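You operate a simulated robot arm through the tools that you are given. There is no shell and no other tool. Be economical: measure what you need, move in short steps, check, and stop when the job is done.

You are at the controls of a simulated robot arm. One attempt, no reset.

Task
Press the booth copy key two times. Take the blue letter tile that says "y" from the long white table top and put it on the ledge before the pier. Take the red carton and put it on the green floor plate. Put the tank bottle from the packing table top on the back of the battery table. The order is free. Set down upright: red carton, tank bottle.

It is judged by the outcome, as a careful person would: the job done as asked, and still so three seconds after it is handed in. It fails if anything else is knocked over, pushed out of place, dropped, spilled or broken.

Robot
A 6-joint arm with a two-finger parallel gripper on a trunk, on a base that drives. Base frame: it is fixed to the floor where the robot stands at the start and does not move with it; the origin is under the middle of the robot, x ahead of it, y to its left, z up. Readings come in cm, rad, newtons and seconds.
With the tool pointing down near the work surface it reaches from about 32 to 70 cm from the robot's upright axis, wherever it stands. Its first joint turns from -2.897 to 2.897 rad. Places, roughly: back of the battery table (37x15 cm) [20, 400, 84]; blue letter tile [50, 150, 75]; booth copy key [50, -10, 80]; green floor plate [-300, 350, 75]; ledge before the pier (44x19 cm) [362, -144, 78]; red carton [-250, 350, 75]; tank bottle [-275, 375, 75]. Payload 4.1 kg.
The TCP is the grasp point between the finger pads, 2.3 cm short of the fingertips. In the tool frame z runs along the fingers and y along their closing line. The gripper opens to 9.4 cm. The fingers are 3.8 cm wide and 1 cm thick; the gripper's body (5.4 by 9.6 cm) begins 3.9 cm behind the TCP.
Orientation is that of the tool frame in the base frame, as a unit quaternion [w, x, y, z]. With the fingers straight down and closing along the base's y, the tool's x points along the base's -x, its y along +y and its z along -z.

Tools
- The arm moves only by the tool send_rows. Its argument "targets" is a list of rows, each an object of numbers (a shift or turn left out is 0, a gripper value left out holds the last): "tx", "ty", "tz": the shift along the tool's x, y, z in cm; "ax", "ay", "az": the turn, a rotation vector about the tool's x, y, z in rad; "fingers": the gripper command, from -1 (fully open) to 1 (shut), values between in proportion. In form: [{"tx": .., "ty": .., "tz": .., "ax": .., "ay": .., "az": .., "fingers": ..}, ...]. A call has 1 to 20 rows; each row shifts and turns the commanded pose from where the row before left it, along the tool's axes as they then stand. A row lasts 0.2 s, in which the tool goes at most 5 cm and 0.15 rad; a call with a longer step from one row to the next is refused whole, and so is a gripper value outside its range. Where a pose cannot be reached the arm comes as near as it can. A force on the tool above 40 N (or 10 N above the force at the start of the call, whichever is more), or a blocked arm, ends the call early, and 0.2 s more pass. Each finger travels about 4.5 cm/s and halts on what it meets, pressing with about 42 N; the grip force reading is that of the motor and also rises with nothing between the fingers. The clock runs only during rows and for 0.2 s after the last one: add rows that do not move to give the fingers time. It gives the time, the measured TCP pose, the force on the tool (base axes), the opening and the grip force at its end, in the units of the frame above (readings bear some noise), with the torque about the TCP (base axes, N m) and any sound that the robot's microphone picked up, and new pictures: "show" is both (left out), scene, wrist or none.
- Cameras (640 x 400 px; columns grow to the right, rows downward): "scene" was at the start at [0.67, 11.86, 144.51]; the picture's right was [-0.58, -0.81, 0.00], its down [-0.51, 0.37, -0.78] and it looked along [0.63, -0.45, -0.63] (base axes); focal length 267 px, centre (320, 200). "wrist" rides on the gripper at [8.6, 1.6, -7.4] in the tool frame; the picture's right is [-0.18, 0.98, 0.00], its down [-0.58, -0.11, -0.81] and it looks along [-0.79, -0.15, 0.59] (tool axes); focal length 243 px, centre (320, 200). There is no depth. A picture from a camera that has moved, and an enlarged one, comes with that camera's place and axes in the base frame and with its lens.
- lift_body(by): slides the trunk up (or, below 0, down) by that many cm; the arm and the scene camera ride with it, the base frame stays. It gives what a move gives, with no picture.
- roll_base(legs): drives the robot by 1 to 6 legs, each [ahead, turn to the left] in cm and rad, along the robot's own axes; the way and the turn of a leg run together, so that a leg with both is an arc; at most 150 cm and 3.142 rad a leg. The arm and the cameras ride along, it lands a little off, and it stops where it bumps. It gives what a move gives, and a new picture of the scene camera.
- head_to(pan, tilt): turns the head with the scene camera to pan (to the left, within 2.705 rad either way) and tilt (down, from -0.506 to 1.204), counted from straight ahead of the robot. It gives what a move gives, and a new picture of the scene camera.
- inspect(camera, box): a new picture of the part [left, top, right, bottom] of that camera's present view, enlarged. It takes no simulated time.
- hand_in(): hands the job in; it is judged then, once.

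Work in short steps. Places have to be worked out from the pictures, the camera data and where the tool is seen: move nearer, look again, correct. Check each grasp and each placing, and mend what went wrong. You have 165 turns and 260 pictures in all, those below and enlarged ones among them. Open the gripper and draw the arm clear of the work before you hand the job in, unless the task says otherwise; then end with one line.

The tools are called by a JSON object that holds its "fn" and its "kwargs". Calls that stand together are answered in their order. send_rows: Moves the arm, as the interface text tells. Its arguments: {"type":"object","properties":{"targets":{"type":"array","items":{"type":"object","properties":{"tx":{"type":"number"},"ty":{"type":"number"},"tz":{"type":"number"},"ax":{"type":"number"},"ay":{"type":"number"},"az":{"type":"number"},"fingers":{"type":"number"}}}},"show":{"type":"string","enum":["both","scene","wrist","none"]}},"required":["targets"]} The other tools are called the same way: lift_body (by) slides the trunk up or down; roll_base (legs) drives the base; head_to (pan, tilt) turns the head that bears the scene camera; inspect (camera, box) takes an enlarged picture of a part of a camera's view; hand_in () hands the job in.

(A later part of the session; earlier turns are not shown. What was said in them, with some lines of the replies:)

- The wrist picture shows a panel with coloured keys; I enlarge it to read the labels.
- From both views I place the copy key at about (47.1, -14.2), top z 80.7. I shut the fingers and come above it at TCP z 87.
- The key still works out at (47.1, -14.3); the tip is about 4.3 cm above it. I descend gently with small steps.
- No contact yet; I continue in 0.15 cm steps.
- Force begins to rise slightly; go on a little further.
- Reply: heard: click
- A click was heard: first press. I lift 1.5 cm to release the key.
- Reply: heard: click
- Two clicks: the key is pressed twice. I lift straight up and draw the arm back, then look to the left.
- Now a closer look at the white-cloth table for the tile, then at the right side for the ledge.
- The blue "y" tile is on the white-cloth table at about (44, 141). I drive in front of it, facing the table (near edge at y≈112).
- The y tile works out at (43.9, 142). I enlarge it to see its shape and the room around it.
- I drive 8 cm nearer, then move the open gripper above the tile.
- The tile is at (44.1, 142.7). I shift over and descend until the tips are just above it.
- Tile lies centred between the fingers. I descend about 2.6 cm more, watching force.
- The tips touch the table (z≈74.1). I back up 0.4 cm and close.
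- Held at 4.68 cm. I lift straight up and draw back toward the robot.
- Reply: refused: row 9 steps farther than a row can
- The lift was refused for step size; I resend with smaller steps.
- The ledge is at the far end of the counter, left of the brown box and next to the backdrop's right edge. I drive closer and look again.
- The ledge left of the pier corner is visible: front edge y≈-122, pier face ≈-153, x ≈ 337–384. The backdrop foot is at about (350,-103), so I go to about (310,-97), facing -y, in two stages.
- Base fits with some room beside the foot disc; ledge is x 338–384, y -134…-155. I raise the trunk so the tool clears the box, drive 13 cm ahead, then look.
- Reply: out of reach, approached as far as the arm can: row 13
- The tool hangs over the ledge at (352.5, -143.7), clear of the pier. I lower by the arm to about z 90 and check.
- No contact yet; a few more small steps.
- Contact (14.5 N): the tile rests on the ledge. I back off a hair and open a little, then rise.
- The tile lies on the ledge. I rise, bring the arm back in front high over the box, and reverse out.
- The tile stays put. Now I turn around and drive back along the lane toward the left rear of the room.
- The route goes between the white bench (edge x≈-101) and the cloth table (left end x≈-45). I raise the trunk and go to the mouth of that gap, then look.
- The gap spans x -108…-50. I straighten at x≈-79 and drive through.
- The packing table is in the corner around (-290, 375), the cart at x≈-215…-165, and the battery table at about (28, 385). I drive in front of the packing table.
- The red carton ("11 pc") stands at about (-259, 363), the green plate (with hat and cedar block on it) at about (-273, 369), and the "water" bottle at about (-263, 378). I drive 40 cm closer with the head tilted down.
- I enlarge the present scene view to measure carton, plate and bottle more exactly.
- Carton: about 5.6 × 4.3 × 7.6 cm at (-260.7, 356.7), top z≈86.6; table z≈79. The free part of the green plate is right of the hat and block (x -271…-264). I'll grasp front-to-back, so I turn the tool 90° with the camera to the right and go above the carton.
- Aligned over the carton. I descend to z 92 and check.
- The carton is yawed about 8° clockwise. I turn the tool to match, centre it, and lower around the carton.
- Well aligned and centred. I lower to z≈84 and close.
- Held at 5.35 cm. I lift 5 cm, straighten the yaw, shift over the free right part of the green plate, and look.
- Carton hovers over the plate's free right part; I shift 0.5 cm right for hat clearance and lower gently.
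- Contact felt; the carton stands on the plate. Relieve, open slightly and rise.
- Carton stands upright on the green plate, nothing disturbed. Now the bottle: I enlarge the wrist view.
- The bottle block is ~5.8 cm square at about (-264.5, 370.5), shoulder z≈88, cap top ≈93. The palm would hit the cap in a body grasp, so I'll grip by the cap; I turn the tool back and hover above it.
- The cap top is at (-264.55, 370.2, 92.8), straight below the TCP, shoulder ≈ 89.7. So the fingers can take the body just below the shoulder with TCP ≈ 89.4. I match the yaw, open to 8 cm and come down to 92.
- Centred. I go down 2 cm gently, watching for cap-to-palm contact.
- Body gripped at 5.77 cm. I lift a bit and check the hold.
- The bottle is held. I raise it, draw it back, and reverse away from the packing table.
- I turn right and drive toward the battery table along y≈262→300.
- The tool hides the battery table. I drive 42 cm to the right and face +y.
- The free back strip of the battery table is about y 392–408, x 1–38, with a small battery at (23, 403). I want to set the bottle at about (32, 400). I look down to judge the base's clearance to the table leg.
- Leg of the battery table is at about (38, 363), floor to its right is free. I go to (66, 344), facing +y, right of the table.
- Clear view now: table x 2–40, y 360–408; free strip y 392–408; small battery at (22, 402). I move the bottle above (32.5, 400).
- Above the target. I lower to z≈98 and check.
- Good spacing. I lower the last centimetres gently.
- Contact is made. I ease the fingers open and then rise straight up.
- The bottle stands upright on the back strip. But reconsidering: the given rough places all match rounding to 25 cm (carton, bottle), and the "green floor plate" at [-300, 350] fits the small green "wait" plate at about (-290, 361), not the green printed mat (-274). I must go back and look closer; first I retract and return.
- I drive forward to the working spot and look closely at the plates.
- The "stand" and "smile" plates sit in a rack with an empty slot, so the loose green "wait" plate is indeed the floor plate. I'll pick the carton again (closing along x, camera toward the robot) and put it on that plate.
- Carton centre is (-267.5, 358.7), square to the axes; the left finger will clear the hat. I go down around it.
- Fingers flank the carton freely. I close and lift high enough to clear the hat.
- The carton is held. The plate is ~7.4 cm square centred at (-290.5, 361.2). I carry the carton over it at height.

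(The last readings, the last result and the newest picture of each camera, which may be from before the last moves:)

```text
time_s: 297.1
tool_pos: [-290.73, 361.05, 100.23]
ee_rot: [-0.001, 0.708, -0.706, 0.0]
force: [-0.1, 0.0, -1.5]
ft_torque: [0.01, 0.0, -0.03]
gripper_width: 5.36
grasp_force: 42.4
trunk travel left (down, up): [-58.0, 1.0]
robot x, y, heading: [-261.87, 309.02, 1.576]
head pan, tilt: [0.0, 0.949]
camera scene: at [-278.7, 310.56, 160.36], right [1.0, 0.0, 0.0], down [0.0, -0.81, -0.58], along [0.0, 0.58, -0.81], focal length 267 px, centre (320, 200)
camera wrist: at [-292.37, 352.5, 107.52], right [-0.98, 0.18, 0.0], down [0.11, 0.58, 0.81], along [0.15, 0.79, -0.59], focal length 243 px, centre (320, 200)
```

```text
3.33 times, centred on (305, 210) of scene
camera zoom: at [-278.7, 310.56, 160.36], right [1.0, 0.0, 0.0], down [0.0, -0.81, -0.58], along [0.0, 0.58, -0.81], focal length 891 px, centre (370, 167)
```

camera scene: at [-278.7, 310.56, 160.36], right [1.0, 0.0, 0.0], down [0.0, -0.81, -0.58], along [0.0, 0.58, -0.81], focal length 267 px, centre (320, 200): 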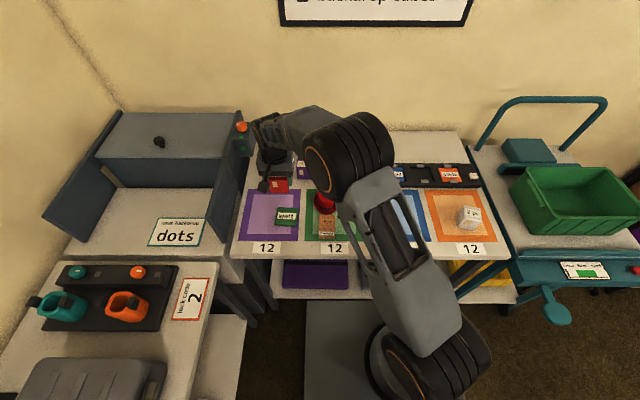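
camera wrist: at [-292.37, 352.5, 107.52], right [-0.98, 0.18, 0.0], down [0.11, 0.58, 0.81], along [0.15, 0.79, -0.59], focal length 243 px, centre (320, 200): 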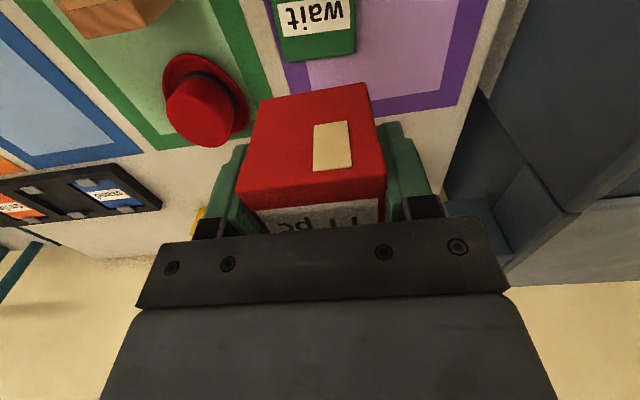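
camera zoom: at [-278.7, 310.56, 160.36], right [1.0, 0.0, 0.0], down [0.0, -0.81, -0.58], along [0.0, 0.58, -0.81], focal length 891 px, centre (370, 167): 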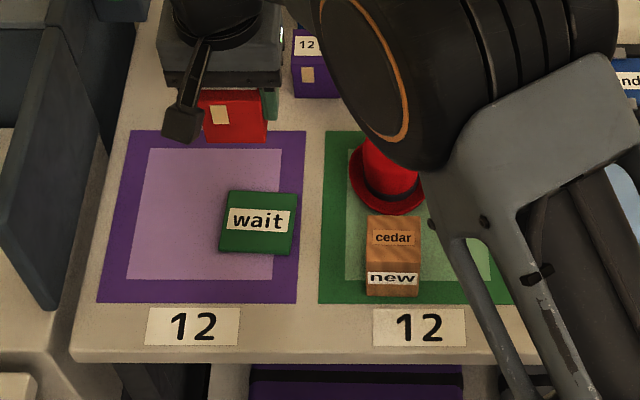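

Alignment is within a few millimetres. I lower to just above the plate.

{"fn": "send_rows", "kwargs": {"targets": [{"tz": 4, "ty": -0.25}, {"tz": 4}, {"tz": 3}, {"tz": 2}, {}]}}

{"fn": "inspect", "kwargs": {"camera": "scene", "box": [240, 150, 370, 270]}}

```text
time_s: 298.4
tool_pos: [-290.53, 361.13, 87.05]
ee_rot: [0.0, 0.709, -0.705, 0.001]
force: [-0.3, 0.0, -1.0]
ft_torque: [0.01, 0.0, 0.02]
gripper_width: 5.36
grasp_force: 42.1
trunk travel left (down, up): [-58.0, 1.0]
robot x, y, heading: [-261.69, 309.01, 1.577]
head pan, tilt: [0.0, 0.949]
camera scene: at [-278.7, 310.55, 160.36], right [1.0, 0.0, 0.0], down [0.0, -0.81, -0.58], along [0.0, 0.58, -0.81], focal length 267 px, centre (320, 200)
camera wrist: at [-292.23, 352.38, 94.49], right [-0.98, 0.18, 0.0], down [0.11, 0.58, 0.81], along [0.15, 0.79, -0.59], focal length 243 px, centre (320, 200)
```

scene: 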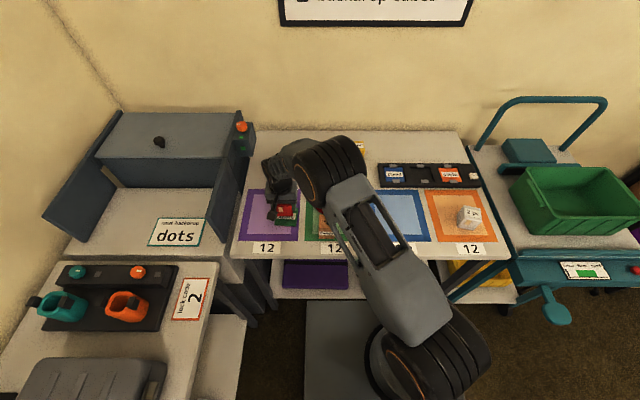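
wrist: 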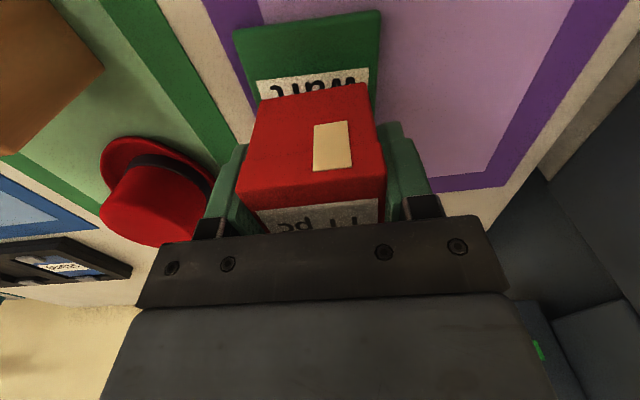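

```text
3.33 times, centred on (305, 210) of scene
camera zoom: at [-278.7, 310.55, 160.36], right [1.0, 0.0, 0.0], down [0.0, -0.81, -0.58], along [0.0, 0.58, -0.81], focal length 891 px, centre (370, 167)
```

zoom: 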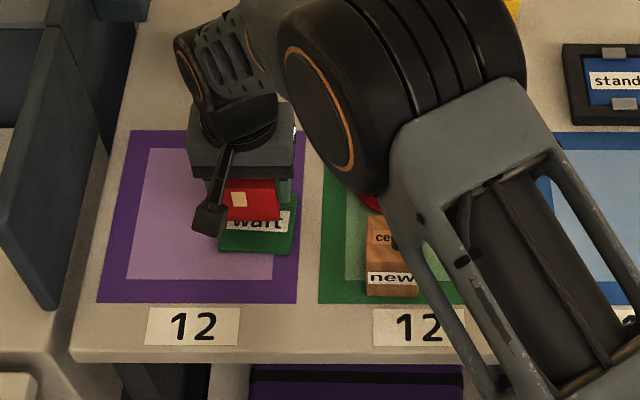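

Relative to the plate the carton sits about 1.3 cm too far back, seen in both cameras. I shift it toward the robot, then lower gently.

{"fn": "send_rows", "kwargs": {"targets": [{"tx": 1.3}, {"tz": 1}, {"tz": 0.4}, {"tz": 0.2}], "show": "wrist"}}

{"fn": "inspect", "kwargs": {"camera": "scene", "box": [260, 170, 320, 230]}}

```text
time_s: 299.4
tool_pos: [-290.64, 359.84, 85.53]
ee_rot: [0.0, 0.709, -0.705, 0.0]
force: [-0.1, -0.5, -0.6]
ft_torque: [-0.04, 0.03, 0.0]
gripper_width: 5.36
grasp_force: 41.9
trunk travel left (down, up): [-58.0, 1.0]
robot x, y, heading: [-261.66, 309.15, 1.577]
head pan, tilt: [0.0, 0.949]
camera wrist: at [-292.34, 351.22, 92.92], right [-0.98, 0.18, 0.0], down [0.11, 0.58, 0.81], along [0.15, 0.79, -0.59], focal length 243 px, centre (320, 200)
```

wrist: 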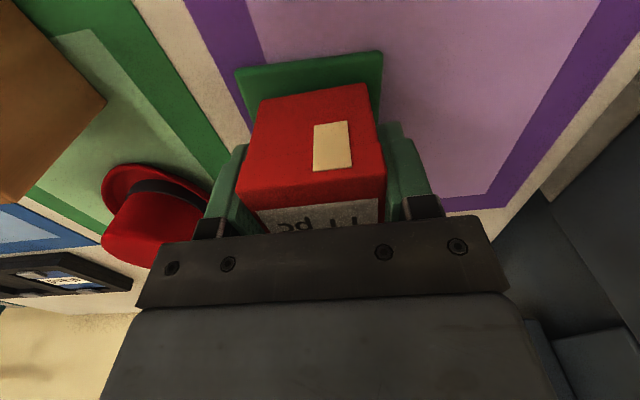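

```text
6.67 times, centred on (290, 200) of scene
camera zoom: at [-278.7, 310.54, 160.36], right [1.0, 0.0, 0.0], down [0.0, -0.81, -0.58], along [0.0, 0.58, -0.81], focal length 1782 px, centre (520, 200)
```

zoom: 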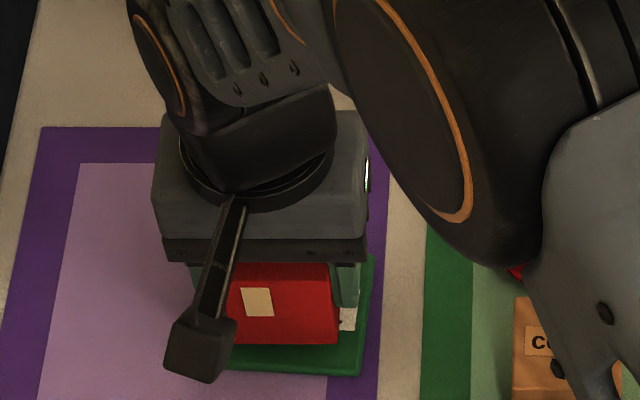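

Now centred (≈1 cm margin in front). I lower to contact.

{"fn": "send_rows", "kwargs": {"targets": [{"tz": 0.2}, {"tz": 0.2}, {"tz": 0.15}], "show": "none"}}

```text
time_s: 300.1
tool_pos: [-290.63, 359.92, 84.9]
ee_rot: [0.0, 0.708, -0.706, 0.0]
force: [-0.5, -0.4, -0.8]
ft_torque: [-0.01, 0.06, 0.0]
gripper_width: 5.37
grasp_force: 42.1
trunk travel left (down, up): [-58.0, 1.0]
robot x, y, heading: [-261.93, 308.97, 1.574]
head pan, tilt: [0.0, 0.949]
```

{"fn": "send_rows", "kwargs": {"targets": [{"tz": 0.15}, {"tz": 0.15}, {"tz": 0.15}], "show": "wrist"}}

```text
time_s: 300.9
tool_pos: [-290.54, 359.92, 84.85]
ee_rot: [0.0, 0.708, -0.706, -0.002]
force: [1.5, 0.2, 22.1]
ft_torque: [-0.2, -0.09, 0.0]
gripper_width: 5.34
grasp_force: 42.2
trunk travel left (down, up): [-58.0, 1.0]
robot x, y, heading: [-261.58, 309.18, 1.574]
head pan, tilt: [0.0, 0.949]
camera wrist: at [-292.32, 351.21, 92.18], right [-0.98, 0.18, 0.0], down [0.11, 0.58, 0.81], along [0.14, 0.8, -0.59], focal length 243 px, centre (320, 200)
```

wrist: 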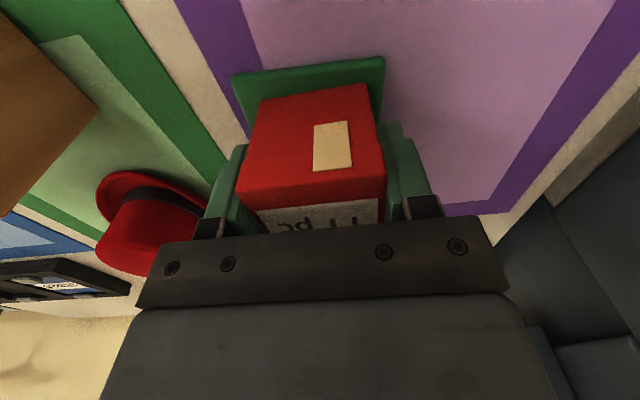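

Contact on the plate (22 N). I relieve, open a little, and rise.

{"fn": "send_rows", "kwargs": {"targets": [{"tz": -0.4}, {"fingers": -0.1}, {"fingers": -0.5}, {}, {}, {"tz": -1}, {"tz": -2}, {"tz": -4}, {"tz": -4}, {"tz": -4}, {"tz": -4}, {"tz": -4}], "show": "wrist"}}

{"fn": "inspect", "kwargs": {"camera": "scene", "box": [240, 150, 370, 270]}}

```text
time_s: 303.6
tool_pos: [-290.61, 359.9, 108.24]
ee_rot: [0.0, 0.708, -0.706, 0.001]
force: [-0.8, 0.0, -0.5]
ft_torque: [0.0, 0.02, 0.0]
gripper_width: 7.06
grasp_force: 0.2
trunk travel left (down, up): [-58.0, 1.0]
robot x, y, heading: [-261.88, 309.44, 1.578]
head pan, tilt: [0.0, 0.949]
camera wrist: at [-292.34, 351.23, 115.48], right [-0.98, 0.18, 0.0], down [0.11, 0.58, 0.81], along [0.15, 0.79, -0.59], focal length 243 px, centre (320, 200)
```

wrist: 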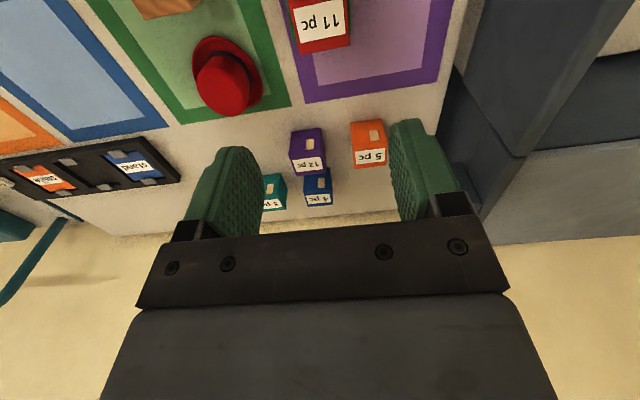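

```text
3.33 times, centred on (305, 210) of scene
camera zoom: at [-278.68, 310.51, 160.36], right [1.0, 0.0, 0.0], down [0.0, -0.81, -0.58], along [0.0, 0.58, -0.81], focal length 891 px, centre (370, 167)
```

zoom: 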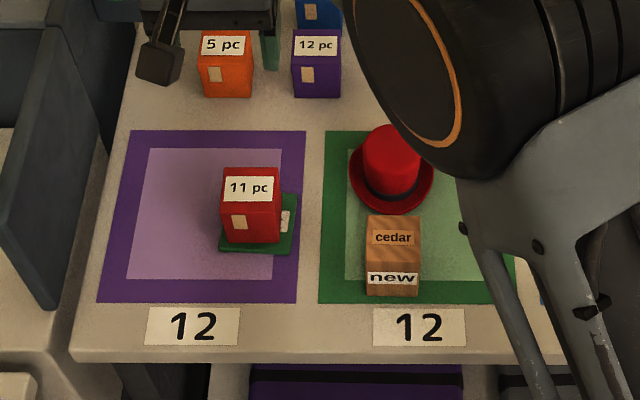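

The carton stands upright on the green "wait" plate, and plate, hat and block are unmoved. I draw the arm back, reverse a little and hand in.

{"fn": "send_rows", "kwargs": {"targets": [{"tz": -4}, {"tz": -4}, {"ty": -3}, {"ty": -3}, {"ty": -3, "tx": 1.5}, {"ty": -3, "tx": 1.5}, {"ty": -3, "tx": 1.5}, {"ty": -3, "tx": 1.5}, {"ty": -3, "tx": 1.5}, {"ty": -3, "tx": 1.5}, {"tx": 1.5}], "show": "none"}}

{"fn": "roll_base", "kwargs": {"legs": [[-40, 0]]}}

```text
time_s: 305.9
tool_pos: [-266.51, 349.23, 115.88]
ee_rot: [0.0, 0.708, -0.706, 0.0]
force: [0.4, 0.0, 0.6]
ft_torque: [-0.01, -0.03, -0.02]
gripper_width: 7.03
grasp_force: 0.0
trunk travel left (down, up): [-58.0, 1.0]
robot x, y, heading: [-261.75, 308.84, 1.578]
head pan, tilt: [0.0, 0.949]
```

```text
time_s: 308.4
tool_pos: [-266.39, 310.08, 115.94]
ee_rot: [0.0, 0.708, -0.707, 0.001]
force: [-0.4, -0.7, 0.5]
ft_torque: [0.04, 0.01, 0.0]
gripper_width: 7.04
grasp_force: 0.0
trunk travel left (down, up): [-58.0, 1.0]
robot x, y, heading: [-261.7, 269.89, 1.576]
head pan, tilt: [0.0, 0.949]
camera scene: at [-278.54, 271.24, 160.36], right [1.0, 0.0, 0.0], down [0.0, -0.81, -0.58], along [0.0, 0.58, -0.81], focal length 267 px, centre (320, 200)
```

scene: 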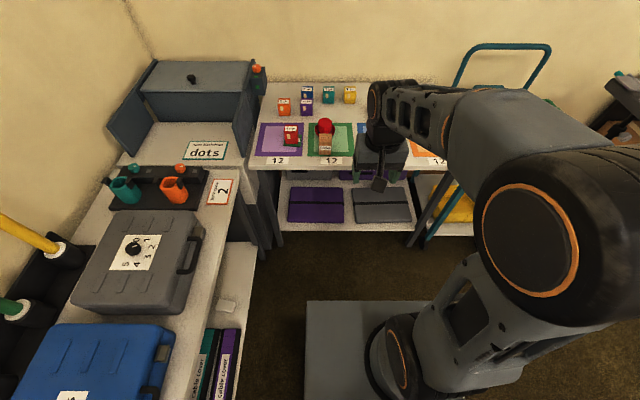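

All four parts are done and the arm is clear; I hand in.

{"fn": "hand_in", "kwargs": {}}

```text
The job is handed in.
```

The job is handed in: copy key pressed twice (two clicks heard), "y" tile on the ledge before the pier, red carton upright on the green "wait" plate (which I took to be the green floor plate), and "water" bottle (which I took to be the tank bottle) upright at the back of the battery table.
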